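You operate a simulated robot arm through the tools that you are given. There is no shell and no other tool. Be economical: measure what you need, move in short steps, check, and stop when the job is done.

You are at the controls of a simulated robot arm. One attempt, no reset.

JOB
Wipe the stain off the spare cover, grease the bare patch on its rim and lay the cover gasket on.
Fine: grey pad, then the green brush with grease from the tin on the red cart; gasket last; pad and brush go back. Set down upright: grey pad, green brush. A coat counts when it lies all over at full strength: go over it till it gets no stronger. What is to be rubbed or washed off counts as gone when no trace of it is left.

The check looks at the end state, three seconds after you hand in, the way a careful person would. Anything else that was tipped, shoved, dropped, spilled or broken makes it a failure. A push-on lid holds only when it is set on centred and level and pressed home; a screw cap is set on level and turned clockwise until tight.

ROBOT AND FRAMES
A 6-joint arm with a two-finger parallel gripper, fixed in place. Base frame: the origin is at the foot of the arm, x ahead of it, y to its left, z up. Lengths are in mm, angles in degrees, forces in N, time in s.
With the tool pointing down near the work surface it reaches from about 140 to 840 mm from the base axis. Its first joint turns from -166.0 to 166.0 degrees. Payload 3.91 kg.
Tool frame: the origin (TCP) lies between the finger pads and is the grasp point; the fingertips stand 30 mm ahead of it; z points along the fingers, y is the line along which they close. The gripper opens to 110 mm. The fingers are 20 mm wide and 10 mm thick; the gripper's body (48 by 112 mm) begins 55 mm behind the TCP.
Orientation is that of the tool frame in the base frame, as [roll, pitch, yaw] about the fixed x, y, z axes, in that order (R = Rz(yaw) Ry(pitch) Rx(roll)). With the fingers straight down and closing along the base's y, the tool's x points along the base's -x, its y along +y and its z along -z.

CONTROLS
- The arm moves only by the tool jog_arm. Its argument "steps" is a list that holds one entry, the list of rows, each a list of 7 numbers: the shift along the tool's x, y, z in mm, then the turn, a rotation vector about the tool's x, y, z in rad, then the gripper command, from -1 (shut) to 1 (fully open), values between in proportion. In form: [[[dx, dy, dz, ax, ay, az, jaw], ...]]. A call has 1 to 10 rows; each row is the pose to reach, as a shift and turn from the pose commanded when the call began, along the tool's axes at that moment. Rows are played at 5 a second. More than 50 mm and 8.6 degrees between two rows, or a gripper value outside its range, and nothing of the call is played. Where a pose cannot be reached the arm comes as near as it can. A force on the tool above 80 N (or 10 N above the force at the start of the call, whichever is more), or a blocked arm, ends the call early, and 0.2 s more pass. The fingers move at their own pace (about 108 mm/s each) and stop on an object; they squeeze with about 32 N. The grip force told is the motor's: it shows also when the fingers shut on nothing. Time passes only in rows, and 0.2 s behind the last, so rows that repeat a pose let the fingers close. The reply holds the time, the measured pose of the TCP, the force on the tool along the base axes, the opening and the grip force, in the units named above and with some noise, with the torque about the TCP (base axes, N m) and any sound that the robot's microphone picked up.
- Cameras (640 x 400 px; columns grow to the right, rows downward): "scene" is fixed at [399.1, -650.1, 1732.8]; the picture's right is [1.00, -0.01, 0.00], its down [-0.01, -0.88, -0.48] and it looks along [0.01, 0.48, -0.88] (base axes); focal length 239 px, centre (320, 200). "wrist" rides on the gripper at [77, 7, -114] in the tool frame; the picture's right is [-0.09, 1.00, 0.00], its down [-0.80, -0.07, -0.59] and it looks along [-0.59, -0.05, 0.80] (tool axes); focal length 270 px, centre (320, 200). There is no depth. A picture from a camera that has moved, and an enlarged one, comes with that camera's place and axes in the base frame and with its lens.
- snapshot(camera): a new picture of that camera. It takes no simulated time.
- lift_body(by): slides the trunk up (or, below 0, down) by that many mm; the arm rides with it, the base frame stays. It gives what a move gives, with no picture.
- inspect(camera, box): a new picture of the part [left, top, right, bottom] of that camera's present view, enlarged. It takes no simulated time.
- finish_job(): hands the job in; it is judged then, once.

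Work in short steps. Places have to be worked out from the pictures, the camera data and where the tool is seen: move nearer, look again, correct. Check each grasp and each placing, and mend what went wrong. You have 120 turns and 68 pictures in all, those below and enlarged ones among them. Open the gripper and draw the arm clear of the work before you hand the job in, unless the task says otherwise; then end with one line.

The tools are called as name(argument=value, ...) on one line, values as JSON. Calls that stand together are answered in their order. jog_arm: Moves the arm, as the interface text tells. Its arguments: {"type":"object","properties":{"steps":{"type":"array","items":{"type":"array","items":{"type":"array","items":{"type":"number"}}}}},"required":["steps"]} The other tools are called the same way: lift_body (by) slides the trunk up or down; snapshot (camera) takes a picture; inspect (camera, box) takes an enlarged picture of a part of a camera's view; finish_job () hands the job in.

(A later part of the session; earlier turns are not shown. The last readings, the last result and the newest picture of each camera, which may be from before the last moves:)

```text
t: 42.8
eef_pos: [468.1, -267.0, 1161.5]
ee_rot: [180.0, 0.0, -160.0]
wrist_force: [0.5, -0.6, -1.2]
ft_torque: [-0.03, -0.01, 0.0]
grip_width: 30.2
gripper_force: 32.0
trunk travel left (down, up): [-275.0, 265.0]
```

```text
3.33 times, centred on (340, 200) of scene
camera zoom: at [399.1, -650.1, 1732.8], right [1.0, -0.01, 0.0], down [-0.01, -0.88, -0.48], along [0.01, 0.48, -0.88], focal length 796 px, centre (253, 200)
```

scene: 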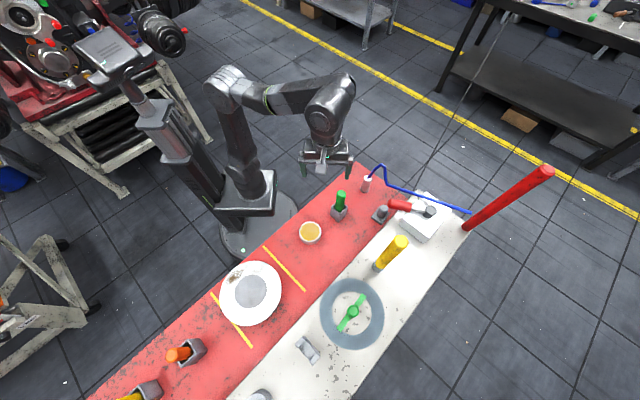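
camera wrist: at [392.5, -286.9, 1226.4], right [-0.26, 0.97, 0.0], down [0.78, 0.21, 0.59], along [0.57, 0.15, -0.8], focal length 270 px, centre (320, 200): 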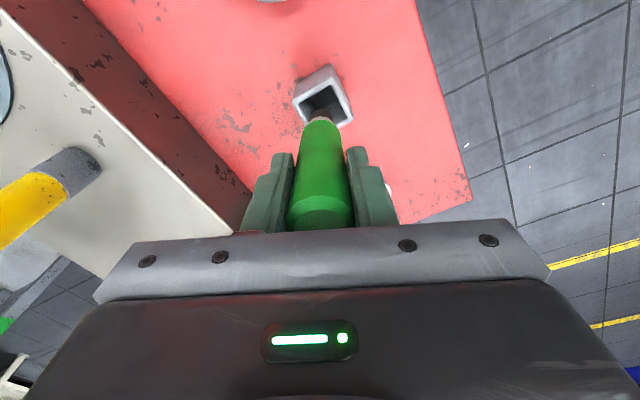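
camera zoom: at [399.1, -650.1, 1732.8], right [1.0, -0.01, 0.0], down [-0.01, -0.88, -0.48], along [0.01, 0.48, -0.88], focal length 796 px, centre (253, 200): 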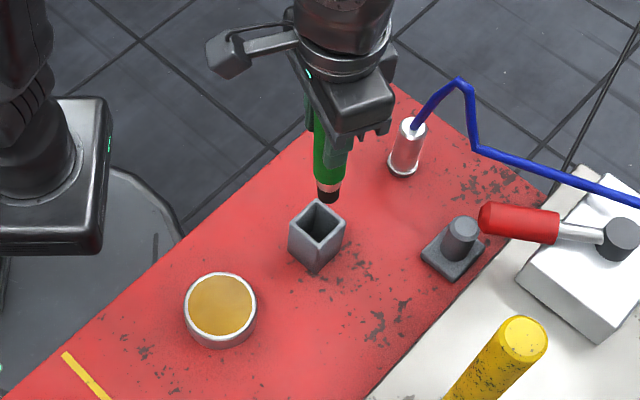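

Brush is out, leaning ~6° (tip ≈ TCP + (17,3,-137)). I move it above the tin (tin centre ≈ (372,-336)).

jog_arm(steps=[[[40, -8, 5, 0, 0, 0, -1], [80, -17, 20, 0, 0, 0, -1], [110, -23, 40, 0, 0, 0, -1], [131.5, -27.7, 61, 0, 0, 0, -1], [131.5, -27.7, 61, 0, 0, 0, -1]]])

inspect(camera="scene", box=[260, 170, 360, 270])

snapshot(camera="wrist")

```text
t: 44.0
eef_pos: [353.6, -337.2, 1099.8]
ee_rot: [180.0, 0.0, -159.9]
wrist_force: [0.2, -0.5, -1.7]
ft_torque: [-0.01, 0.03, 0.01]
grip_width: 30.2
gripper_force: 32.1
trunk travel left (down, up): [-275.0, 265.0]
```

```text
4.00 times, centred on (310, 220) of scene
camera zoom: at [399.1, -650.1, 1732.8], right [1.0, -0.01, 0.0], down [-0.01, -0.88, -0.48], along [0.01, 0.48, -0.88], focal length 955 px, centre (360, 120)
```

zoom: 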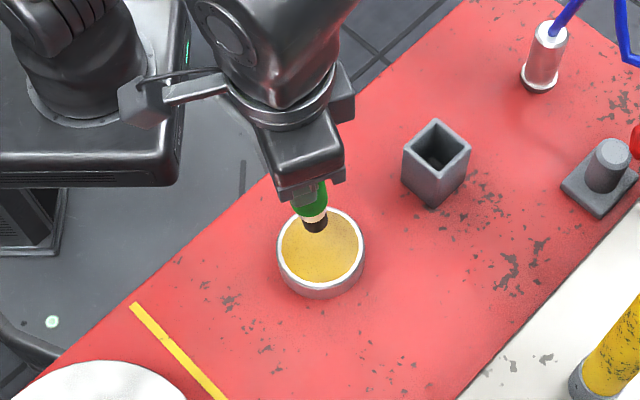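

```text
29 pictures are left
camera wrist: at [278.4, -357.7, 1215.4], right [-0.26, 0.97, 0.0], down [0.78, 0.21, 0.59], along [0.57, 0.15, -0.8], focal length 270 px, centre (320, 200)
```

wrist: 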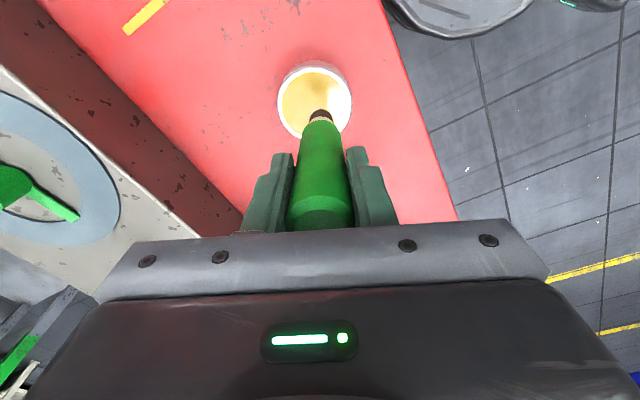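

Tip ≈ (368,-329,938), tin top ≈ 895. I centre and lower gradually to touch the grease.

jog_arm(steps=[[[2.4, -6.6, 12, 0, 0, 0, -1], [2.4, -6.6, 24, 0, 0, 0, -1], [2.4, -6.6, 36, 0, 0, 0, -1], [2.4, -6.6, 42, 0, 0, 0, -1], [2.4, -6.6, 48, 0, 0, 0, -1]]])

inspect(camera="scene", box=[280, 195, 340, 255])

```text
t: 45.2
eef_pos: [351.0, -344.1, 1058.4]
ee_rot: [-179.4, 0.2, -160.1]
wrist_force: [0.6, -2.5, 48.4]
ft_torque: [-0.38, -0.42, 0.02]
grip_width: 30.0
gripper_force: 32.5
trunk travel left (down, up): [-275.0, 265.0]
```

```text
6.67 times, centred on (310, 225) of scene
camera zoom: at [399.1, -650.1, 1732.8], right [1.0, -0.01, 0.0], down [-0.01, -0.88, -0.48], along [0.01, 0.48, -0.88], focal length 1591 px, centre (387, 33)
```

zoom: 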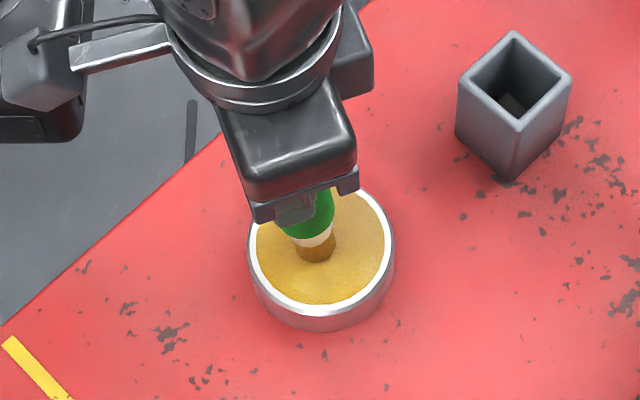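

The tip is now loaded with grease (amber). I lift, then look closely at the cover for the bare patch.

jog_arm(steps=[[[0, 0, -15, 0, 0, 0, -1], [0, 0, -45, 0, 0, 0, -1], [0, 0, -70, 0, 0, 0, -1], [0, 0, -70, 0, 0, 0, -1]]])

inspect(camera="scene", box=[215, 255, 290, 330])

```text
t: 46.2
eef_pos: [353.9, -344.2, 1123.5]
ee_rot: [179.8, 0.0, -159.8]
wrist_force: [0.2, 0.0, -1.2]
ft_torque: [-0.01, 0.0, -0.02]
grip_width: 30.1
gripper_force: 32.1
trunk travel left (down, up): [-275.0, 265.0]
```

```text
5.33 times, centred on (252, 292) of scene
camera zoom: at [399.1, -650.1, 1732.8], right [1.0, -0.01, 0.0], down [-0.01, -0.88, -0.48], along [0.01, 0.48, -0.88], focal length 1273 px, centre (680, -293)
```

zoom: 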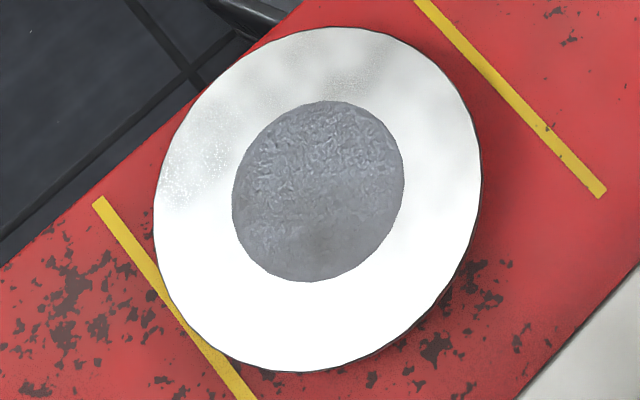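

No bare patch evident from this overexposed angle. I raise the trunk 60 mm and bring the wrist camera over the cover for a close look.

lift_body(by=60)

jog_arm(steps=[[[45, -14, 0, 0, 0, 0, -1], [80, -48, 0, 0, 0, 0, -1], [115, -82, 0, 0, 0, 0, -1], [150, -100, 0, 0, 0, 0, -1], [190, -115, 0, 0, 0, 0, -1], [208, -122, 0, 0, 0, 0, -1], [208, -122, 0, 0, 0, 0, -1]]])

snapshot(camera="wrist")

```text
t: 47.2
eef_pos: [352.7, -343.8, 1182.4]
ee_rot: [-179.9, 0.1, -159.9]
wrist_force: [0.1, -1.1, -0.7]
ft_torque: [-0.02, 0.0, -0.03]
grip_width: 30.0
gripper_force: 31.9
trunk travel left (down, up): [-335.0, 205.0]
```

```text
t: 48.8
eef_pos: [199.0, -530.1, 1182.5]
ee_rot: [-179.9, 0.0, -159.9]
wrist_force: [-0.4, 0.1, -0.7]
ft_torque: [0.0, -0.01, -0.01]
grip_width: 30.0
gripper_force: 31.6
trunk travel left (down, up): [-335.0, 205.0]
```

```text
26 pictures are left
camera wrist: at [124.6, -550.3, 1296.8], right [-0.26, 0.97, 0.0], down [0.78, 0.21, 0.59], along [0.57, 0.15, -0.8], focal length 270 px, centre (320, 200)
```

wrist: 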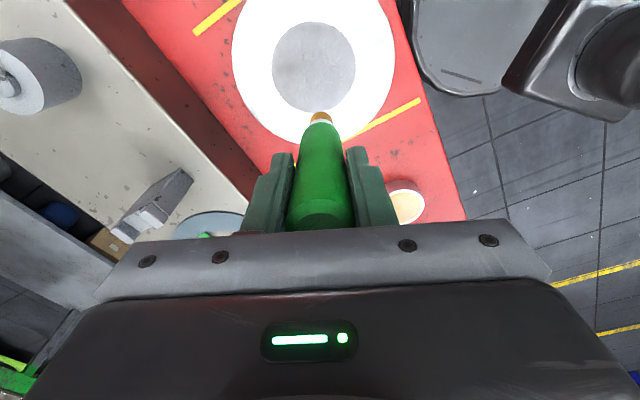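

inspect(camera="wrist", box=[225, 0, 405, 140])

```text
2.86 times, centred on (315, 70) of wrist
camera zoom: at [124.6, -550.3, 1296.8], right [-0.26, 0.97, 0.0], down [0.78, 0.21, 0.59], along [0.57, 0.15, -0.8], focal length 772 px, centre (334, 571)
```

zoom: 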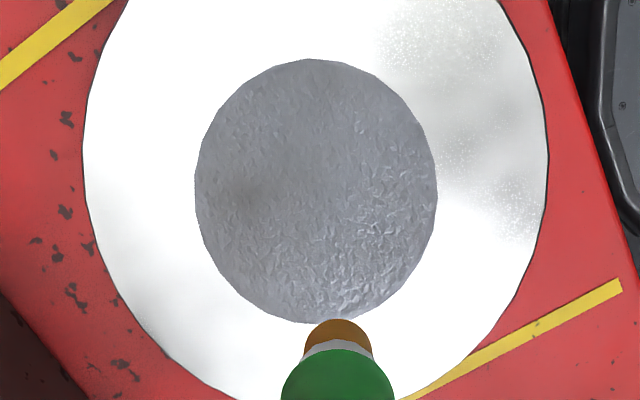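

Rim shows only glare, no clear bare patch from here. I swing the camera around to the robot's side to see the rim under different reflections.

jog_arm(steps=[[[0, 0, 0, 0, 0, 0.149, -1], [0, 0, 0, 0, 0, 0.298, -1], [0, 0, 0, 0, 0, 0.447, -1], [0, 0, 0, 0, 0, 0.596, -1], [0, 0, 0, 0, 0, 0.745, -1], [0, 0, 0, 0, 0, 0.894, -1], [0, 0, 0, 0, 0, 1.043, -1], [0, 0, 0, 0, 0, 1.192, -1], [0, 0, 0, 0, 0, 1.341, -1], [0, 0, 0, 0, 0, 1.49, -1]]])

inspect(camera="wrist", box=[200, 0, 440, 150])

```text
t: 51.0
eef_pos: [199.5, -530.8, 1181.6]
ee_rot: [-180.0, 0.0, 114.5]
wrist_force: [0.2, -0.1, -0.7]
ft_torque: [0.0, 0.01, -0.02]
grip_width: 30.1
gripper_force: 32.3
trunk travel left (down, up): [-335.0, 205.0]
```

```text
2.67 times, centred on (320, 75) of wrist
camera zoom: at [173.9, -457.8, 1297.1], right [0.94, 0.33, 0.0], down [0.27, -0.76, 0.59], along [0.2, -0.56, -0.8], focal length 721 px, centre (320, 533)
```

zoom: 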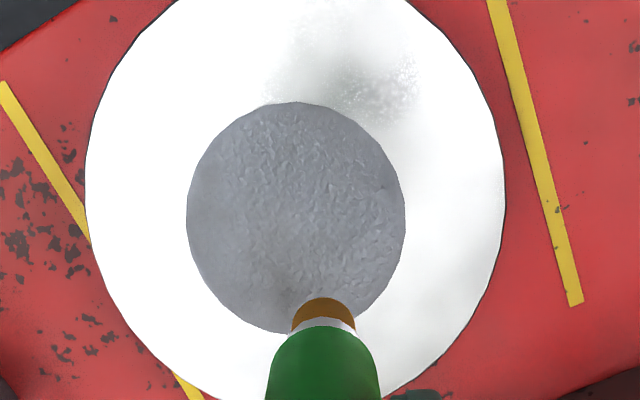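

The dark smudge follows the camera, so it's only a reflection; the matte grey hammered disc stays the same and is the only bare-looking area. I lower the brush over its middle to test.

jog_arm(steps=[[[12.6, -10.7, 40, 0, 0, 0, -1], [12.6, -10.7, 75, 0, 0, 0, -1], [12.6, -10.7, 82, 0, 0, 0, -1], [12.6, -10.7, 86, 0, 0, 0, -1], [12.6, -10.7, 86, 0, 0, 0, -1]]])

```text
t: 52.2
eef_pos: [184.1, -523.5, 1095.4]
ee_rot: [-179.9, 0.1, 114.7]
wrist_force: [-0.2, -0.2, -0.4]
ft_torque: [0.03, -0.01, 0.0]
grip_width: 30.1
gripper_force: 32.2
trunk travel left (down, up): [-335.0, 205.0]
```

No contact at 1095; continue down a few mm at a time.

jog_arm(steps=[[[0, 0, 2, 0, 0, 0, -1], [0, 0, 4, 0, 0, 0, -1], [0, 0, 5.5, 0, 0, 0, -1]]])

inspect(camera="wrist", box=[200, 0, 440, 150])

```text
t: 53.0
eef_pos: [183.9, -524.0, 1090.6]
ee_rot: [-180.0, 0.0, 114.7]
wrist_force: [0.2, 0.2, -1.4]
ft_torque: [0.01, -0.01, -0.01]
grip_width: 29.9
gripper_force: 32.1
trunk travel left (down, up): [-335.0, 205.0]
```

```text
2.67 times, centred on (320, 75) of wrist
camera zoom: at [159.0, -451.2, 1205.8], right [0.94, 0.34, 0.0], down [0.27, -0.76, 0.59], along [0.2, -0.56, -0.8], focal length 721 px, centre (320, 533)
```

zoom: 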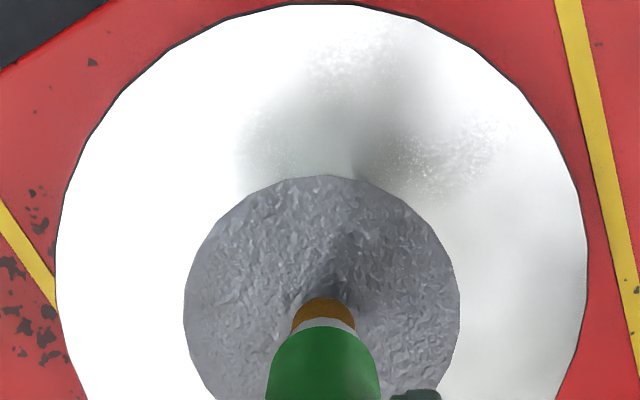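

Near the surface (its reflection is close). Lower a little more.

jog_arm(steps=[[[0, 0, 2, 0, 0, 0, -1], [0, 0, 4, 0, 0, 0, -1], [0, 0, 4, 0, 0, 0, -1]]])

```text
t: 53.8
eef_pos: [185.9, -522.9, 1087.4]
ee_rot: [-180.0, 0.0, 114.7]
wrist_force: [0.1, 0.4, -0.7]
ft_torque: [-0.01, 0.01, 0.01]
grip_width: 29.8
gripper_force: 32.4
trunk travel left (down, up): [-335.0, 205.0]
```

jog_arm(steps=[[[0, 0, 2, 0, 0, 0, -1], [0, 0, 3.5, 0, 0, 0, -1], [0, 0, 5, 0, 0, 0, -1]]])

```text
t: 54.6
eef_pos: [185.3, -522.7, 1081.6]
ee_rot: [180.0, -0.1, 114.7]
wrist_force: [0.4, -0.9, -0.9]
ft_torque: [-0.03, -0.02, -0.01]
grip_width: 30.0
gripper_force: 31.5
trunk travel left (down, up): [-335.0, 205.0]
```

Still free; I check the gap with the wrist view.

inspect(camera="wrist", box=[240, 40, 400, 140])

```text
4.00 times, centred on (320, 90) of wrist
camera zoom: at [158.5, -451.1, 1196.4], right [0.94, 0.34, 0.0], down [0.27, -0.76, 0.59], along [0.2, -0.56, -0.8], focal length 1081 px, centre (320, 640)
```

zoom: 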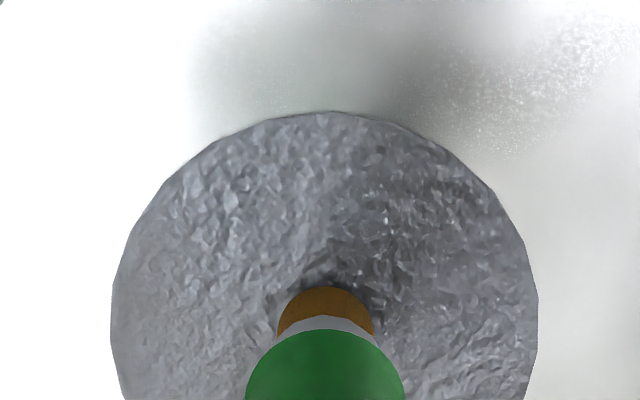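

jog_arm(steps=[[[0, 0, 2, 0, 0, 0, -1], [0, 0, 4, 0, 0, 0, -1], [0, 0, 6, 0, 0, 0, -1]]])

```text
t: 55.4
eef_pos: [184.3, -521.9, 1078.9]
ee_rot: [-179.9, 0.5, 114.7]
wrist_force: [2.1, -2.0, 29.6]
ft_torque: [-0.33, -0.45, 0.0]
grip_width: 30.0
gripper_force: 31.6
trunk travel left (down, up): [-335.0, 205.0]
```

Contact at ≈1079. I ease off to light pressure, make a short stroke, lift and look.

jog_arm(steps=[[[0, 0, -3, 0, 0, 0, -1], [0, 15, -3, 0, 0, 0, -1], [0, -15, -3, 0, 0, 0, -1], [0, 0, -3, 0, 0, 0, -1], [0, 0, -20, 0, 0, 0, -1], [40, 0, -50, 0, 0, 0, -1], [80, 0, -60, 0, 0, 0, -1], [80, 0, -60, 0, 0, 0, -1]]])

inspect(camera="scene", box=[205, 250, 301, 336])

```text
t: 57.2
eef_pos: [151.4, -451.1, 1134.9]
ee_rot: [180.0, -0.1, 114.6]
wrist_force: [-0.5, 0.0, -1.0]
ft_torque: [0.0, -0.03, 0.0]
grip_width: 29.9
gripper_force: 32.2
trunk travel left (down, up): [-335.0, 205.0]
```

```text
4.65 times, centred on (253, 293) of scene
camera zoom: at [399.1, -650.1, 1732.8], right [1.0, -0.01, 0.0], down [-0.01, -0.88, -0.48], along [0.01, 0.48, -0.88], focal length 1110 px, centre (632, -233)
```

zoom: 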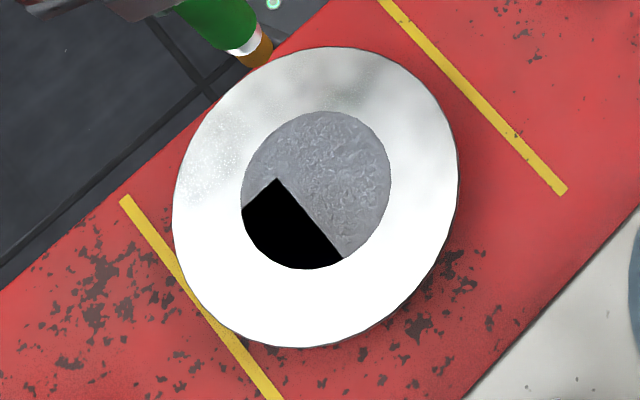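

No amber appears at the centre, so the centre isn't the patch. Glare hides parts of the rim; I put the camera directly over the -y part of the rim, where the hand's own reflection removes the glare.

jog_arm(steps=[[[-42, -7, 0, 0, 0, 0, -1], [-84, -14, 0, 0, 0, 0, -1], [-126, -21, 0, 0, 0, 0, -1], [-168, -28, 0, 0, 0, 0, -1], [-210, -35, 0, 0, 0, 0, -1], [-230, -39, 0, 0, 0, 0, -1], [-230, -39, 0, 0, 0, 0, -1]]])

snapshot(camera="wrist")

```text
t: 58.8
eef_pos: [207.1, -651.1, 1119.8]
ee_rot: [-180.0, 0.3, 114.7]
wrist_force: [0.7, 0.0, 0.2]
ft_torque: [-0.03, 0.01, 0.0]
grip_width: 29.9
gripper_force: 32.1
out of reach, approached as far as the arm can: row 5, 6, 7
trunk travel left (down, up): [-335.0, 205.0]
```

```text
20 pictures are left
camera wrist: at [180.6, -577.6, 1234.7], right [0.94, 0.34, 0.0], down [0.27, -0.75, 0.6], along [0.2, -0.56, -0.8], focal length 270 px, centre (320, 200)
```

wrist: 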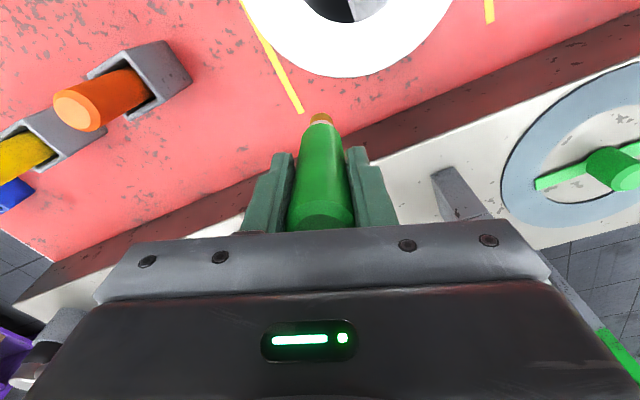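

The -y rim is pure glare here. I park the hand so its dark reflection falls on that rim as seen from the scene camera.

jog_arm(steps=[[[26, -24, 0, 0, 0, 0, -1], [52, -48, 0, 0, 0, 0, -1], [77.5, -71.3, 0, 0, 0, 0, -1], [77.5, -71.3, 0, 0, 0, 0, -1]]])

inspect(camera="scene", box=[205, 250, 301, 336])

```text
t: 59.8
eef_pos: [109.1, -611.2, 1119.9]
ee_rot: [180.0, 0.1, 114.7]
wrist_force: [0.0, 0.8, -1.5]
ft_torque: [-0.02, -0.02, -0.01]
grip_width: 30.0
gripper_force: 31.9
trunk travel left (down, up): [-335.0, 205.0]
```

```text
4.65 times, centred on (253, 293) of scene
camera zoom: at [399.1, -650.1, 1732.8], right [1.0, -0.01, 0.0], down [-0.01, -0.88, -0.48], along [0.01, 0.48, -0.88], focal length 1110 px, centre (632, -233)
```

zoom: 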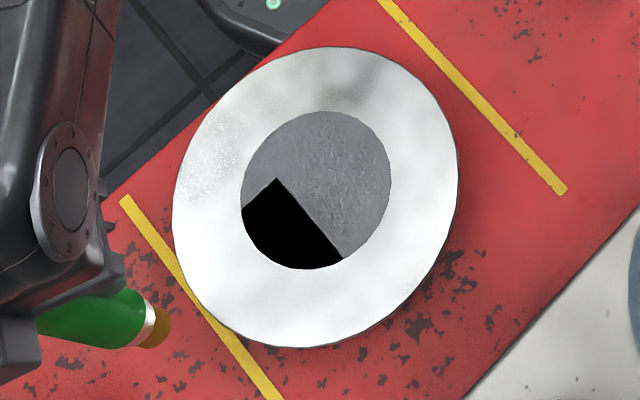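

The whole rim is now readable: uniform except for a faint greyish smudge and speckles along its upper part. I zoom strongly there.

inspect(camera="scene", box=[238, 255, 298, 292])

inspect(camera="scene", box=[228, 290, 308, 330])

```text
10.67 times, centred on (268, 274) of scene
camera zoom: at [399.1, -650.1, 1732.8], right [1.0, -0.01, 0.0], down [-0.01, -0.88, -0.48], along [0.01, 0.48, -0.88], focal length 2546 px, centre (875, -584)
```

zoom: 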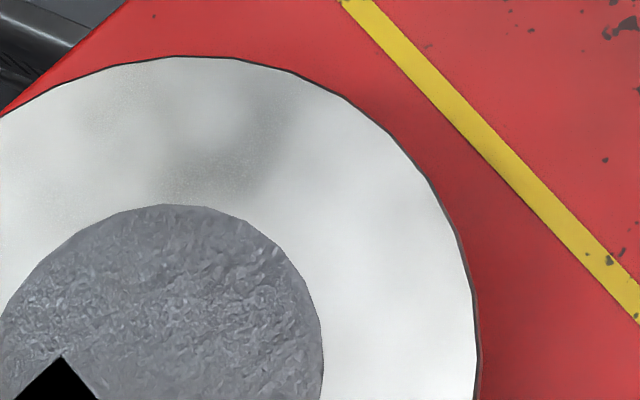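

```text
8.00 times, centred on (268, 310) of scene
camera zoom: at [399.1, -650.1, 1732.8], right [1.0, -0.01, 0.0], down [-0.01, -0.88, -0.48], along [0.01, 0.48, -0.88], focal length 1909 px, centre (736, -680)
```

zoom: 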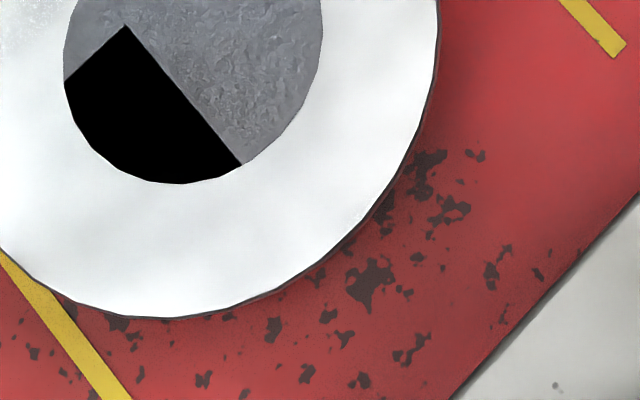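

The rim shows no visible patch in any reflection, so the bare spot must be indistinguishable until greased. I test by touching the brush lightly on the rim on the (+x,-y) side and watching for amber.

jog_arm(steps=[[[-8, 42, 0, 0, 0, 0, -1], [-16, 85, 0, 0, 0, 0, -1], [-24, 127.5, 10, 0, 0, 0, -1], [-24, 127.5, 28, 0, 0, 0, -1], [-24, 127.5, 31, 0, 0, 0, -1], [-24, 127.5, 34, 0, 0, 0, -1]]])

```text
t: 61.2
eef_pos: [235.6, -578.8, 1085.5]
ee_rot: [-180.0, 0.1, 114.7]
wrist_force: [0.1, 0.8, -0.1]
ft_torque: [0.01, 0.0, 0.02]
grip_width: 29.7
gripper_force: 32.5
trunk travel left (down, up): [-335.0, 205.0]
```

jog_arm(steps=[[[0, 0, 2, 0, 0, 0, -1], [0, 0, 4, 0, 0, 0, -1], [0, 0, 6, 0, 0, 0, -1]]])

```text
t: 62.0
eef_pos: [234.9, -579.1, 1079.7]
ee_rot: [179.9, -0.1, 114.7]
wrist_force: [-0.4, 0.6, -1.0]
ft_torque: [0.05, 0.04, 0.04]
grip_width: 29.8
gripper_force: 32.3
trunk travel left (down, up): [-335.0, 205.0]
```

jog_arm(steps=[[[0, 0, 1, 0, 0, 0, -1], [0, 0, 2, 0, 0, 0, -1], [0, 0, 3, 0, 0, 0, -1]]])

```text
t: 62.8
eef_pos: [234.9, -578.1, 1079.7]
ee_rot: [-179.9, 0.2, 114.7]
wrist_force: [0.6, -1.8, 16.2]
ft_torque: [-0.42, -0.07, -0.02]
grip_width: 30.0
gripper_force: 32.1
trunk travel left (down, up): [-335.0, 205.0]
```

Contact at the same level (16 N). Short strokes along the rim, then lift and look.

jog_arm(steps=[[[5.2, 14, -0.7, 0, 0, 0, -1], [0, 0, -0.7, 0, 0, 0, -1], [-5.2, -14, -0.7, 0, 0, 0, -1], [0, 0, -0.7, 0, 0, 0, -1], [0, 0, -12, 0, 0, 0, -1], [-40, 20, -25, 0, 0, 0, -1], [-40, 20, -25, 0, 0, 0, -1]]])

inspect(camera="scene", box=[205, 250, 301, 336])

```text
t: 64.4
eef_pos: [270.7, -606.5, 1101.6]
ee_rot: [179.9, -0.1, 114.8]
wrist_force: [-0.3, -0.8, -1.3]
ft_torque: [0.0, 0.01, -0.01]
grip_width: 29.6
gripper_force: 31.9
trunk travel left (down, up): [-335.0, 205.0]
```

```text
4.65 times, centred on (253, 293) of scene
camera zoom: at [399.1, -650.1, 1732.8], right [1.0, -0.01, 0.0], down [-0.01, -0.88, -0.48], along [0.01, 0.48, -0.88], focal length 1110 px, centre (632, -233)
```

zoom: 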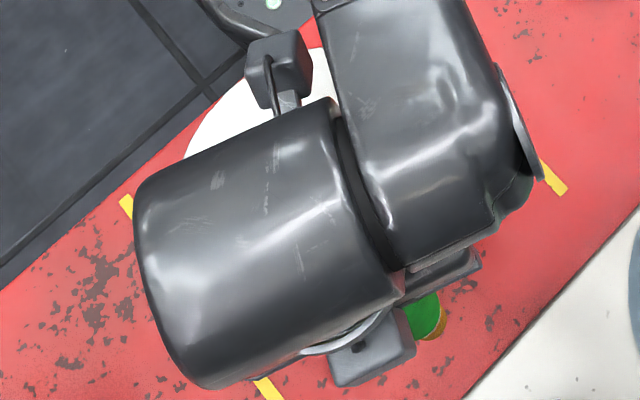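

Occluded by the arm; I use the wrist camera, which sits over the touched spot.

snapshot(camera="wrist")

```text
15 pictures are left
camera wrist: at [244.2, -535.2, 1216.6], right [0.94, 0.34, 0.0], down [0.27, -0.76, 0.59], along [0.2, -0.56, -0.8], focal length 270 px, centre (320, 200)
```

wrist: 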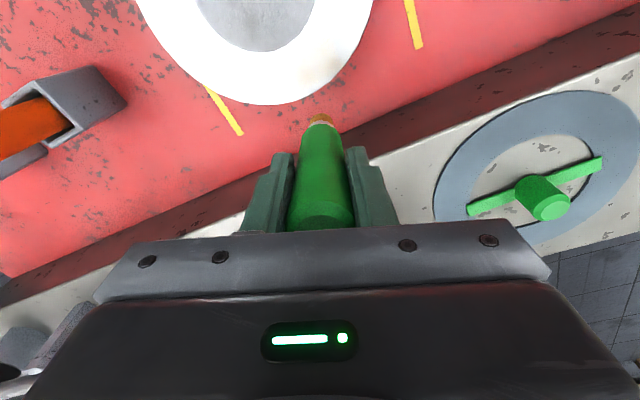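

A faint tan mark appears at the touched spot. Zoom.

inspect(camera="wrist", box=[230, 10, 390, 110])

```text
4.00 times, centred on (310, 60) of wrist
camera zoom: at [244.2, -535.2, 1216.6], right [0.94, 0.34, 0.0], down [0.27, -0.76, 0.59], along [0.2, -0.56, -0.8], focal length 1081 px, centre (360, 760)
```

zoom: 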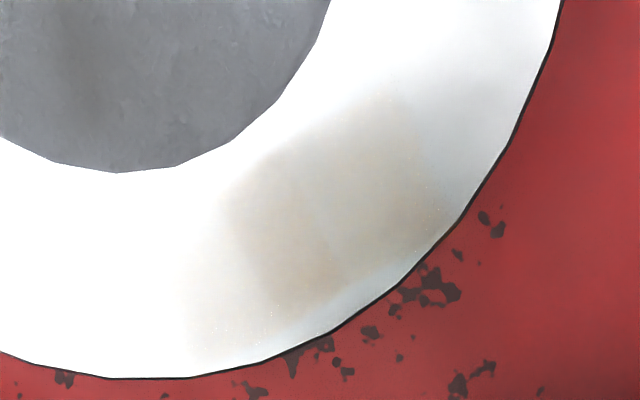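

A faint coat shows around (254,-578). I go over the rim from about -45° to 0° at three radii with light pressure, then compare.

jog_arm(steps=[[[36.2, -19.2, 12, 0, 0, 0, -1], [36.2, -19.2, 24.5, 0, 0, 0, -1], [53.5, 7.9, 24.5, 0, 0, 0, -1], [74.4, 22.4, 24.5, 0, 0, 0, -1], [69.4, 33.3, 24.5, 0, 0, 0, -1], [45.1, 16.7, 24.5, 0, 0, 0, -1], [24.3, -14.8, 24.5, 0, 0, 0, -1], [46.8, -23.2, 24.5, 0, 0, 0, -1], [62, -0.9, 24.5, 0, 0, 0, -1], [79.4, 11.4, 24.5, 0, 0, 0, -1]]])

jog_arm(steps=[[[0, 0, -15, 0, 0, 0, -1], [-40, -5, -22, 0, 0, 0, -1], [-79.4, -11.4, -24.5, 0, 0, 0, -1], [-79.4, -11.4, -24.5, 0, 0, 0, -1]]])

inspect(camera="wrist", box=[230, 0, 420, 120])

```text
t: 66.6
eef_pos: [246.5, -528.9, 1079.4]
ee_rot: [-180.0, 0.1, 114.7]
wrist_force: [-1.8, -3.7, 24.1]
ft_torque: [-0.54, 0.26, -0.03]
grip_width: 29.7
gripper_force: 32.0
trunk travel left (down, up): [-335.0, 205.0]
```

```text
t: 67.6
eef_pos: [269.7, -607.6, 1102.3]
ee_rot: [-179.9, 0.0, 114.8]
wrist_force: [0.4, -0.4, -1.1]
ft_torque: [0.02, 0.02, -0.02]
grip_width: 29.8
gripper_force: 31.4
trunk travel left (down, up): [-335.0, 205.0]
```

```text
3.33 times, centred on (325, 60) of wrist
camera zoom: at [244.0, -534.6, 1216.8], right [0.94, 0.34, 0.0], down [0.27, -0.76, 0.59], along [0.2, -0.56, -0.8], focal length 901 px, centre (303, 667)
```

zoom: 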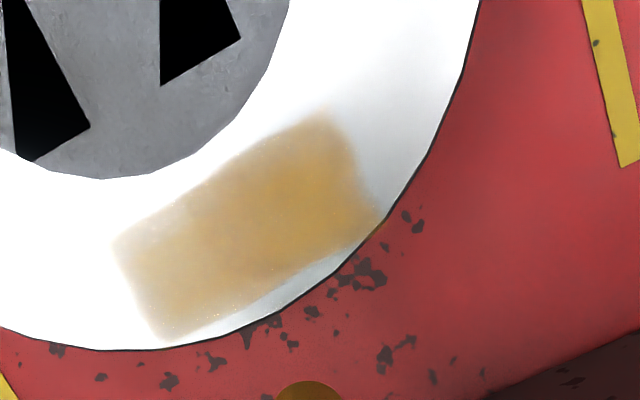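

The bare patch reveals itself: a rectangle ~66×30 mm centred (245,-590), long axis along (0.69,0.72). I raster it repeatedly in three lanes.

jog_arm(steps=[[[41.3, -15.8, 12, 0, 0, 0, -1], [41.3, -15.8, 24.3, 0, 0, 0, -1], [28.4, -48.2, 24.3, 0, 0, 0, -1], [17.3, -43.8, 24.3, 0, 0, 0, -1], [30.2, -11.4, 24.3, 0, 0, 0, -1], [43.1, 21, 24.3, 0, 0, 0, -1], [54.2, 16.6, 24.3, 0, 0, 0, -1], [41.3, -15.8, 24.3, 0, 0, 0, -1], [52.4, -20.2, 24.3, 0, 0, 0, -1], [65.3, 12.2, 24.3, 0, 0, 0, -1]]])

jog_arm(steps=[[[-12.9, -32.4, 0, 0, 0, 0, -1], [-25.8, -64.8, 0, 0, 0, 0, -1], [-36.9, -60.4, 0, 0, 0, 0, -1], [-24, -28, 0, 0, 0, 0, -1], [-11.1, 4.4, 0, 0, 0, 0, -1], [-22.2, 8.8, 0, 0, 0, 0, -1], [-35.1, -23.6, 0, 0, 0, 0, -1], [-48, -56, 0, 0, 0, 0, -1], [-24, -28, 0, 0, 0, 0, -1], [0, 0, 0, 0, 0, 0, -1]]])

jog_arm(steps=[[[-12.9, -32.4, 0, 0, 0, 0, -1], [-25.8, -64.8, 0, 0, 0, 0, -1], [-36.9, -60.4, 0, 0, 0, 0, -1], [-24, -28, 0, 0, 0, 0, -1], [-11.1, 4.4, 0, 0, 0, 0, -1], [-22.2, 8.8, 0, 0, 0, 0, -1], [-35.1, -23.6, 0, 0, 0, 0, -1], [-48, -56, 0, 0, 0, 0, -1], [-24, -28, 0, 0, 0, 0, -1], [0, 0, 0, 0, 0, 0, -1]]])

jog_arm(steps=[[[0, 0, -15, 0, 0, 0, -1], [-33, -14, -22, 0, 0, 0, -1], [-65.3, -12.2, -24.3, 0, 0, 0, -1], [-65.3, -12.2, -24.3, 0, 0, 0, -1]]])

inspect(camera="wrist", box=[230, 0, 420, 120])

```text
t: 69.8
eef_pos: [254.5, -540.8, 1077.6]
ee_rot: [180.0, 0.0, 114.8]
wrist_force: [1.9, 3.6, 10.3]
ft_torque: [0.39, -0.36, 0.0]
grip_width: 30.1
gripper_force: 32.1
trunk travel left (down, up): [-335.0, 205.0]
```

```text
t: 72.0
eef_pos: [253.3, -542.0, 1078.8]
ee_rot: [-180.0, 0.0, 114.8]
wrist_force: [1.0, 2.8, 9.6]
ft_torque: [0.38, -0.05, 0.02]
grip_width: 29.9
gripper_force: 32.3
trunk travel left (down, up): [-335.0, 205.0]
```

```text
t: 74.2
eef_pos: [254.1, -541.5, 1078.6]
ee_rot: [-180.0, -0.1, 114.6]
wrist_force: [-0.2, 1.7, 5.7]
ft_torque: [0.21, -0.05, 0.01]
grip_width: 29.9
gripper_force: 31.9
trunk travel left (down, up): [-335.0, 205.0]
```

```text
t: 75.2
eef_pos: [270.9, -606.6, 1102.5]
ee_rot: [180.0, -0.1, 114.8]
wrist_force: [-0.5, 0.7, -0.5]
ft_torque: [0.02, 0.0, 0.01]
grip_width: 30.0
gripper_force: 31.7
trunk travel left (down, up): [-335.0, 205.0]
```

```text
3.33 times, centred on (325, 60) of wrist
camera zoom: at [243.8, -534.9, 1217.5], right [0.94, 0.34, 0.0], down [0.27, -0.76, 0.59], along [0.2, -0.56, -0.8], focal length 901 px, centre (303, 667)
```

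zoom: 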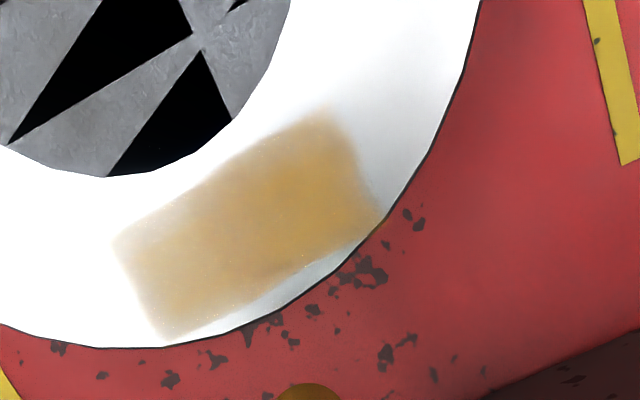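

Barely changed versus before, which may mean saturated or an empty brush. I reload at the tin to be sure.

jog_arm(steps=[[[0, 0, -25, 0, 0, 0, -1], [32, 29, -28, 0, 0, 0, -1], [64, 58, -28, 0, 0, 0, -1], [96, 87, -28, 0, 0, 0, -1], [128, 117, -28, 0, 0, 0, -1], [160, 146, -28, 0, 0, 0, -1], [192, 175, -28, 0, 0, 0, -1], [221, 202, -20, 0, 0, 0, -1], [221, 202, 10, 0, 0, 0, -1], [221, 202, 34, 0, 0, 0, -1]]])

```text
t: 77.4
eef_pos: [361.8, -321.1, 1068.6]
ee_rot: [-180.0, 0.0, 114.7]
wrist_force: [0.0, -0.3, -1.3]
ft_torque: [0.0, 0.0, 0.01]
grip_width: 29.7
gripper_force: 32.0
trunk travel left (down, up): [-335.0, 205.0]
```

jog_arm(steps=[[[0, 0, 5, 0, 0, 0, -1], [0, 0, 10, 0, 0, 0, -1], [0, 0, 13, 0, 0, 0, -1]]])

inspect(camera="scene", box=[280, 195, 340, 255])

```text
t: 78.2
eef_pos: [361.6, -321.5, 1056.6]
ee_rot: [-180.0, 0.0, 114.7]
wrist_force: [0.1, 0.1, 4.5]
ft_torque: [-0.01, -0.1, 0.06]
grip_width: 29.7
gripper_force: 32.3
trunk travel left (down, up): [-335.0, 205.0]
```

```text
6.67 times, centred on (310, 225) of scene
camera zoom: at [399.1, -650.1, 1732.8], right [1.0, -0.01, 0.0], down [-0.01, -0.88, -0.48], along [0.01, 0.48, -0.88], focal length 1591 px, centre (387, 33)
```

zoom: 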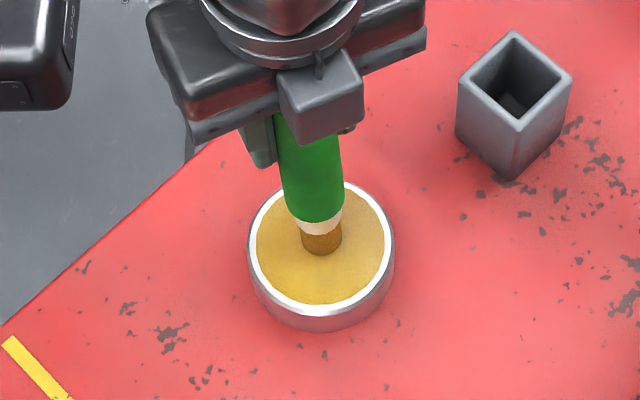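

Dipped again. Return to the patch and raster two more rounds.

jog_arm(steps=[[[0, 0, -40, 0, 0, 0, -1], [0, 0, -75, 0, 0, 0, -1], [-30, -36.3, -75, 0, 0, 0, -1], [-60, -72.6, -75, 0, 0, 0, -1], [-90, -109, -75, 0, 0, 0, -1], [-120, -145, -75, 0, 0, 0, -1], [-150, -181.5, -75, 0, 0, 0, -1], [-179.7, -217.8, -70, 0, 0, 0, -1], [-179.7, -217.8, -40, 0, 0, 0, -1], [-179.7, -217.8, -23, 0, 0, 0, -1]]])

jog_arm(steps=[[[24, 28, 0.3, 0, 0, 0, -1], [11.1, -4.4, 0.3, 0, 0, 0, -1], [-1.8, -36.8, 0.3, 0, 0, 0, -1], [-12.9, -32.4, 0.3, 0, 0, 0, -1], [0, 0, 0.3, 0, 0, 0, -1], [12.9, 32.4, 0.3, 0, 0, 0, -1], [1.8, 36.8, 0.3, 0, 0, 0, -1], [-11.1, 4.4, 0.3, 0, 0, 0, -1], [-24, -28, 0.3, 0, 0, 0, -1], [0, 0, 0.3, 0, 0, 0, -1]]])

jog_arm(steps=[[[24, 28, 0, 0, 0, 0, -1], [11.1, -4.4, 0, 0, 0, 0, -1], [-1.8, -36.8, 0, 0, 0, 0, -1], [-12.9, -32.4, 0, 0, 0, 0, -1], [0, 0, 0, 0, 0, 0, -1], [12.9, 32.4, 0, 0, 0, 0, -1], [1.8, 36.8, 0, 0, 0, 0, -1], [-11.1, 4.4, 0, 0, 0, 0, -1], [-24, -28, 0, 0, 0, 0, -1], [0, 0, 0, 0, 0, 0, -1]]])

jog_arm(steps=[[[0, 0, -15, 0, 0, 0, -1], [-20, 8, -22, 0, 0, 0, -1], [-41.3, 15.8, -24.3, 0, 0, 0, -1], [-41.3, 15.8, -24.3, 0, 0, 0, -1]]])

inspect(camera="wrist", box=[230, 0, 420, 120])

```text
t: 80.4
eef_pos: [240.7, -575.1, 1079.5]
ee_rot: [-180.0, 0.0, 114.7]
wrist_force: [-0.2, 0.3, -1.2]
ft_torque: [0.01, -0.01, 0.01]
grip_width: 30.0
gripper_force: 31.7
trunk travel left (down, up): [-335.0, 205.0]
```

```text
t: 82.6
eef_pos: [239.1, -574.2, 1078.4]
ee_rot: [180.0, -0.1, 114.8]
wrist_force: [1.0, 1.3, 5.8]
ft_torque: [0.22, -0.1, -0.01]
grip_width: 29.9
gripper_force: 32.0
trunk travel left (down, up): [-335.0, 205.0]
```

```text
t: 84.8
eef_pos: [238.8, -574.3, 1077.9]
ee_rot: [180.0, -0.1, 114.7]
wrist_force: [0.7, 1.2, 7.4]
ft_torque: [0.28, -0.18, -0.01]
grip_width: 30.3
gripper_force: 31.7
trunk travel left (down, up): [-335.0, 205.0]
```

```text
t: 85.8
eef_pos: [269.9, -607.3, 1101.2]
ee_rot: [180.0, 0.1, 114.7]
wrist_force: [0.3, -0.9, -0.8]
ft_torque: [-0.01, -0.02, -0.02]
grip_width: 29.9
gripper_force: 32.1
trunk travel left (down, up): [-335.0, 205.0]
```

```text
3.33 times, centred on (325, 60) of wrist
camera zoom: at [243.8, -535.0, 1216.7], right [0.94, 0.34, 0.0], down [0.27, -0.76, 0.59], along [0.2, -0.56, -0.8], focal length 901 px, centre (303, 667)
```

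zoom: 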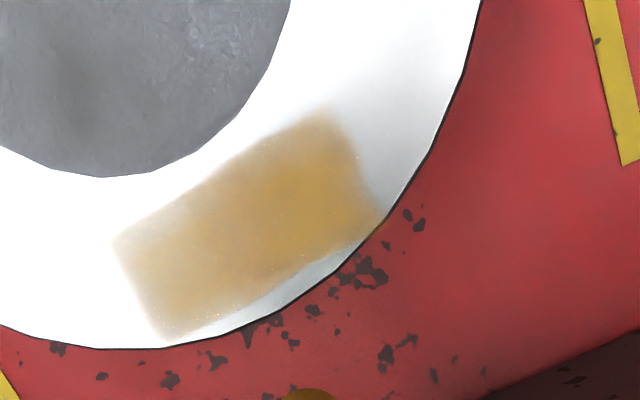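

The coat is uniform and no stronger: saturated. Now return the brush: rise, travel to above the holder while turning back to yaw -160.

jog_arm(steps=[[[22.8, 32, -25, 0, 0, -0.149, -1], [45.5, 64, -50, 0, 0, -0.298, -1], [68.3, 96, -62, 0, 0, -0.447, -1], [91, 128, -62, 0, 0, -0.596, -1], [113.9, 160, -62, 0, 0, -0.745, -1], [136.6, 192, -62, 0, 0, -0.894, -1], [159.4, 224, -62, 0, 0, -1.043, -1], [182.2, 256, -62, 0, 0, -1.192, -1], [205, 288, -62, 0, 0, -1.341, -1], [227.7, 320.3, -62, 0, 0, -1.488, -1]]])

inspect(camera="scene", box=[280, 140, 400, 260])

```text
t: 88.0
eef_pos: [465.7, -265.4, 1164.6]
ee_rot: [180.0, 0.0, -159.9]
wrist_force: [-0.4, -0.2, -1.3]
ft_torque: [0.0, 0.01, 0.0]
grip_width: 29.9
gripper_force: 31.6
trunk travel left (down, up): [-335.0, 205.0]
```

```text
3.33 times, centred on (340, 200) of scene
camera zoom: at [399.1, -650.1, 1732.8], right [1.0, -0.01, 0.0], down [-0.01, -0.88, -0.48], along [0.01, 0.48, -0.88], focal length 796 px, centre (253, 200)
```

zoom: 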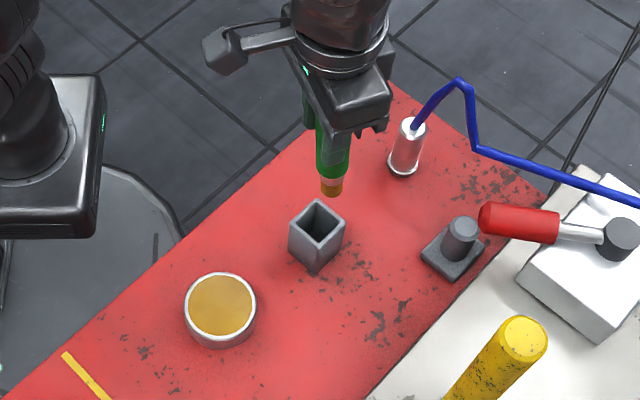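

Tip alignment matches the extraction pose (within ~2 mm). I lower vertically in stages.

jog_arm(steps=[[[0, -0.5, 30, 0, 0, 0, -1], [0, -0.5, 60, 0, 0, 0, -1], [0, -0.5, 75, 0, 0, 0, -1], [0, -0.5, 90, 0, 0, 0, -1]]])

jog_arm(steps=[[[0, 0, 14, 0, 0, 0, -1], [0, 0, 28, 0, 0, 0, -1], [0, 0, 38, 0, 0, 0, -1]]])

```text
t: 89.0
eef_pos: [465.5, -266.6, 1073.1]
ee_rot: [180.0, 0.0, -160.2]
wrist_force: [0.1, -0.1, -1.0]
ft_torque: [-0.05, 0.02, -0.01]
grip_width: 29.9
gripper_force: 31.8
trunk travel left (down, up): [-335.0, 205.0]
```

```text
t: 89.8
eef_pos: [465.1, -265.3, 1043.7]
ee_rot: [-179.3, 0.6, -160.1]
wrist_force: [-4.6, 0.7, 66.3]
ft_torque: [-1.13, -0.99, -0.07]
grip_width: 29.3
gripper_force: 24.8
trunk travel left (down, up): [-335.0, 205.0]
```

66 N: it either bottomed or caught the edge. I relieve 6 mm and look.

jog_arm(steps=[[[0, 0, -3, 0, 0, 0, -1], [0, 0, -6, 0, 0, 0, -1]]])

inspect(camera="scene", box=[310, 180, 370, 230])

```text
t: 90.4
eef_pos: [463.8, -266.4, 1042.9]
ee_rot: [180.0, 0.0, -160.1]
wrist_force: [-0.2, -4.4, 26.4]
ft_torque: [-0.67, -0.5, -0.1]
grip_width: 30.1
gripper_force: 32.2
trunk travel left (down, up): [-335.0, 205.0]
```

```text
8.00 times, centred on (340, 205) of scene
camera zoom: at [399.1, -650.1, 1732.8], right [1.0, -0.01, 0.0], down [-0.01, -0.88, -0.48], along [0.01, 0.48, -0.88], focal length 1909 px, centre (160, 160)
```

zoom: 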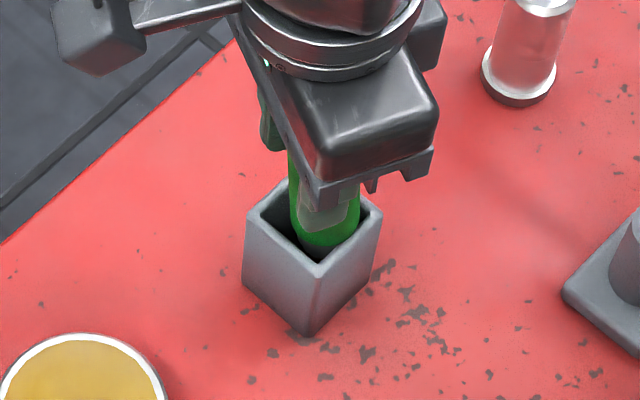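

The brush is fully in the holder and bottomed. Release and rise.

jog_arm(steps=[[[0, 0, -2, 0, 0, 0, -1], [0, 0, -2, 0, 0, 0, 0.3], [0, 0, -2, 0, 0, 0, 0.3], [0, 0, -2, 0, 0, 0, 0.3], [0, 0, -35, 0, 0, 0, 0.3], [0, 0, -75, 0, 0, 0, 0.3], [0, 0, -75, 0, 0, 0, 0.3]]])

snapshot(camera="wrist")

```text
t: 92.0
eef_pos: [465.8, -267.6, 1116.8]
ee_rot: [-180.0, 0.0, -160.0]
wrist_force: [0.4, 0.2, -0.1]
ft_torque: [0.05, -0.02, 0.03]
grip_width: 71.5
gripper_force: 0.1
trunk travel left (down, up): [-335.0, 205.0]
```

```text
7 pictures are left
camera wrist: at [391.2, -286.9, 1232.4], right [-0.26, 0.97, 0.0], down [0.78, 0.21, 0.59], along [0.57, 0.15, -0.8], focal length 270 px, centre (320, 200)
```

wrist: 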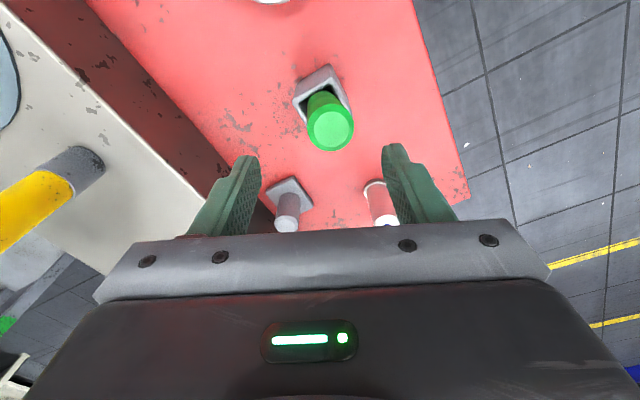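

The brush stands in its holder, nearly vertical. Gasket: knob top ≈ (491,-605,1023), ring ≈ z 980 on the raised white shelf, bar at ~48°. I travel above it, yawing so the fingers close across the bar.

jog_arm(steps=[[[32.5, -30.8, -15, 0, 0, 0, 0.3], [55.6, -64.9, -20, 0, 0, 0, 0.3], [71, -107.2, -20, 0, 0, 0, 0.3], [86.3, -149.5, -20, 0, 0, -0.122, 0.3], [97, -193.5, -20, 0, 0, -0.244, 0.3], [96.6, -236.3, -20, 0, 0, -0.367, 0.3], [94.5, -274.3, -20, 0, 0, -0.489, 0.3], [90.6, -307.6, -20, 0, 0, -0.489, 0.3], [92.4, -327.3, 0, 0, 0, -0.489, 0.3], [92.4, -327.3, 0, 0, 0, -0.489, 0.3]]])

snapshot(camera="wrist")

```text
t: 94.2
eef_pos: [473.0, -574.0, 1073.6]
ee_rot: [-179.3, -0.2, -132.1]
wrist_force: [0.4, -0.2, -0.1]
ft_torque: [-0.01, 0.0, 0.02]
grip_width: 71.6
gripper_force: 0.1
out of reach, approached as far as the arm can: row 6, 7, 8, 9, 10
trunk travel left (down, up): [-335.0, 205.0]
```

```text
6 pictures are left
camera wrist: at [415.2, -625.9, 1188.9], right [-0.68, 0.73, -0.01], down [0.58, 0.55, 0.59], along [0.44, 0.4, -0.81], focal length 270 px, centre (320, 200)
```

wrist: 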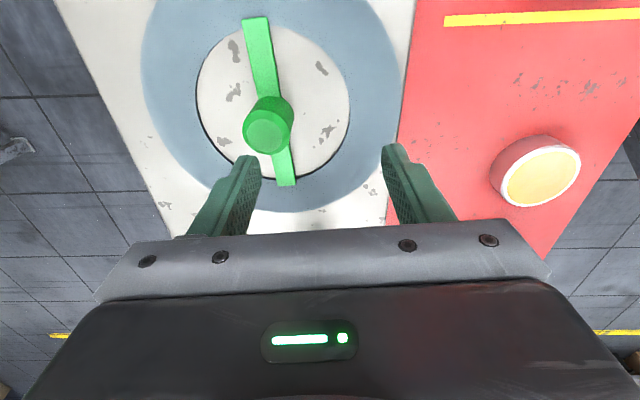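

Knob confirmed at (490,-606,1023); the arm was at its reach limit and sank. I raise the trunk 80 mm to regain reach.

lift_body(by=80)

```text
t: 95.3
eef_pos: [472.7, -574.3, 1155.0]
ee_rot: [-179.3, -0.2, -132.0]
wrist_force: [0.0, 0.3, -0.2]
ft_torque: [-0.01, 0.02, -0.03]
grip_width: 71.7
gripper_force: 0.1
trunk travel left (down, up): [-415.0, 125.0]
```

jog_arm(steps=[[[4, -12, 25, 0, 0, 0, 0.3], [8, -24, 55, 0, 0, 0, 0.3], [12.1, -34.4, 88, 0, 0, 0, 0.3], [12.1, -34.4, 88, 0, 0, 0, 0.3]]])

snapshot(camera="wrist")

```text
t: 96.3
eef_pos: [491.1, -606.7, 1066.2]
ee_rot: [-179.2, -0.2, -131.9]
wrist_force: [0.4, 0.0, 0.0]
ft_torque: [0.02, -0.03, -0.01]
grip_width: 71.7
gripper_force: 0.0
trunk travel left (down, up): [-415.0, 125.0]
```

```text
5 pictures are left
camera wrist: at [434.0, -658.3, 1181.4], right [-0.68, 0.73, -0.01], down [0.58, 0.55, 0.59], along [0.44, 0.4, -0.81], focal length 270 px, centre (320, 200)
```

wrist: 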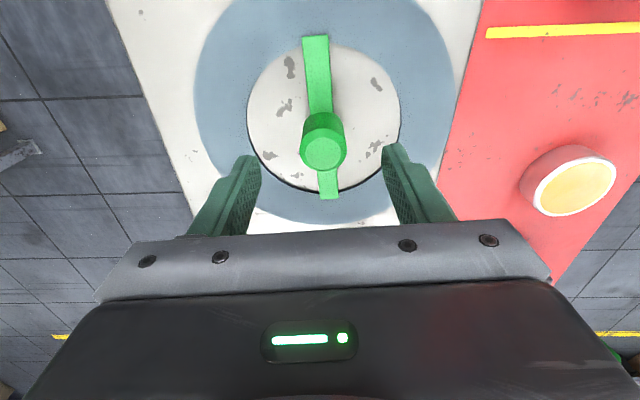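

Knob is centred. Descend and close.

jog_arm(steps=[[[0, 0, 18, 0, 0, 0, 0.3], [0, 0, 36, 0, 0, 0, 0.3], [0, 0, 52, 0, 0, 0, 0.3], [0, 0, 52, 0, 0, 0, -1], [0, 0, 52, 0, 0, 0, -1], [0, 0, 52, 0, 0, 0, -1]]])

```text
t: 97.7
eef_pos: [490.5, -605.0, 1022.7]
ee_rot: [-178.5, -0.3, -132.0]
wrist_force: [11.1, -13.3, 49.4]
ft_torque: [0.79, 1.15, 0.07]
grip_width: 37.9
gripper_force: 31.7
trunk travel left (down, up): [-415.0, 125.0]
```

Fingertips pressed the surface (49 N) but closed at 37.9 mm on the knob. I relieve upward slightly and then lift.

jog_arm(steps=[[[0, 0, -4, 0, 0, 0, -1], [0, 0, -9, 0, 0, 0, -1], [0, 0, -9, 0, 0, 0, -1]]])

```text
t: 98.5
eef_pos: [492.2, -606.2, 1023.4]
ee_rot: [-179.5, -0.2, -132.1]
wrist_force: [2.8, -0.5, 13.4]
ft_torque: [0.02, 0.43, 0.04]
grip_width: 28.1
gripper_force: 32.0
trunk travel left (down, up): [-415.0, 125.0]
```

Now gripped at 28 mm. Lift 40 mm and look.

jog_arm(steps=[[[0, 0, -8, 0, 0, 0, -1], [0, 0, -20, 0, 0, 0, -1], [0, 0, -45, 0, 0, 0, -1], [0, 0, -45, 0, 0, 0, -1]]])

snapshot(camera="wrist")

```text
t: 99.5
eef_pos: [490.4, -606.5, 1067.7]
ee_rot: [-179.2, -0.2, -132.0]
wrist_force: [0.4, 0.2, -0.1]
ft_torque: [-0.01, 0.0, 0.01]
grip_width: 28.0
gripper_force: 32.2
trunk travel left (down, up): [-415.0, 125.0]
```

```text
4 pictures are left
camera wrist: at [433.2, -658.1, 1182.9], right [-0.68, 0.73, -0.01], down [0.58, 0.55, 0.59], along [0.44, 0.4, -0.81], focal length 270 px, centre (320, 200)
```

wrist: 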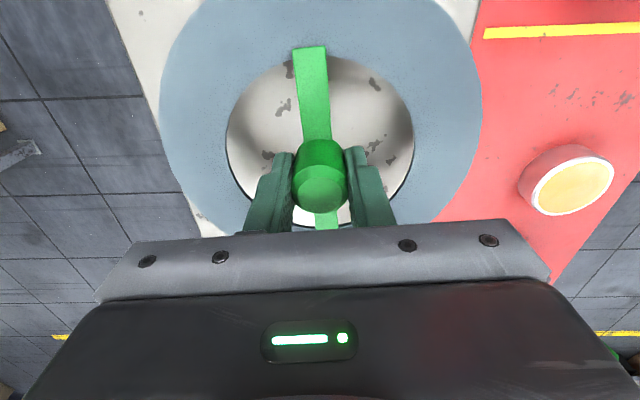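

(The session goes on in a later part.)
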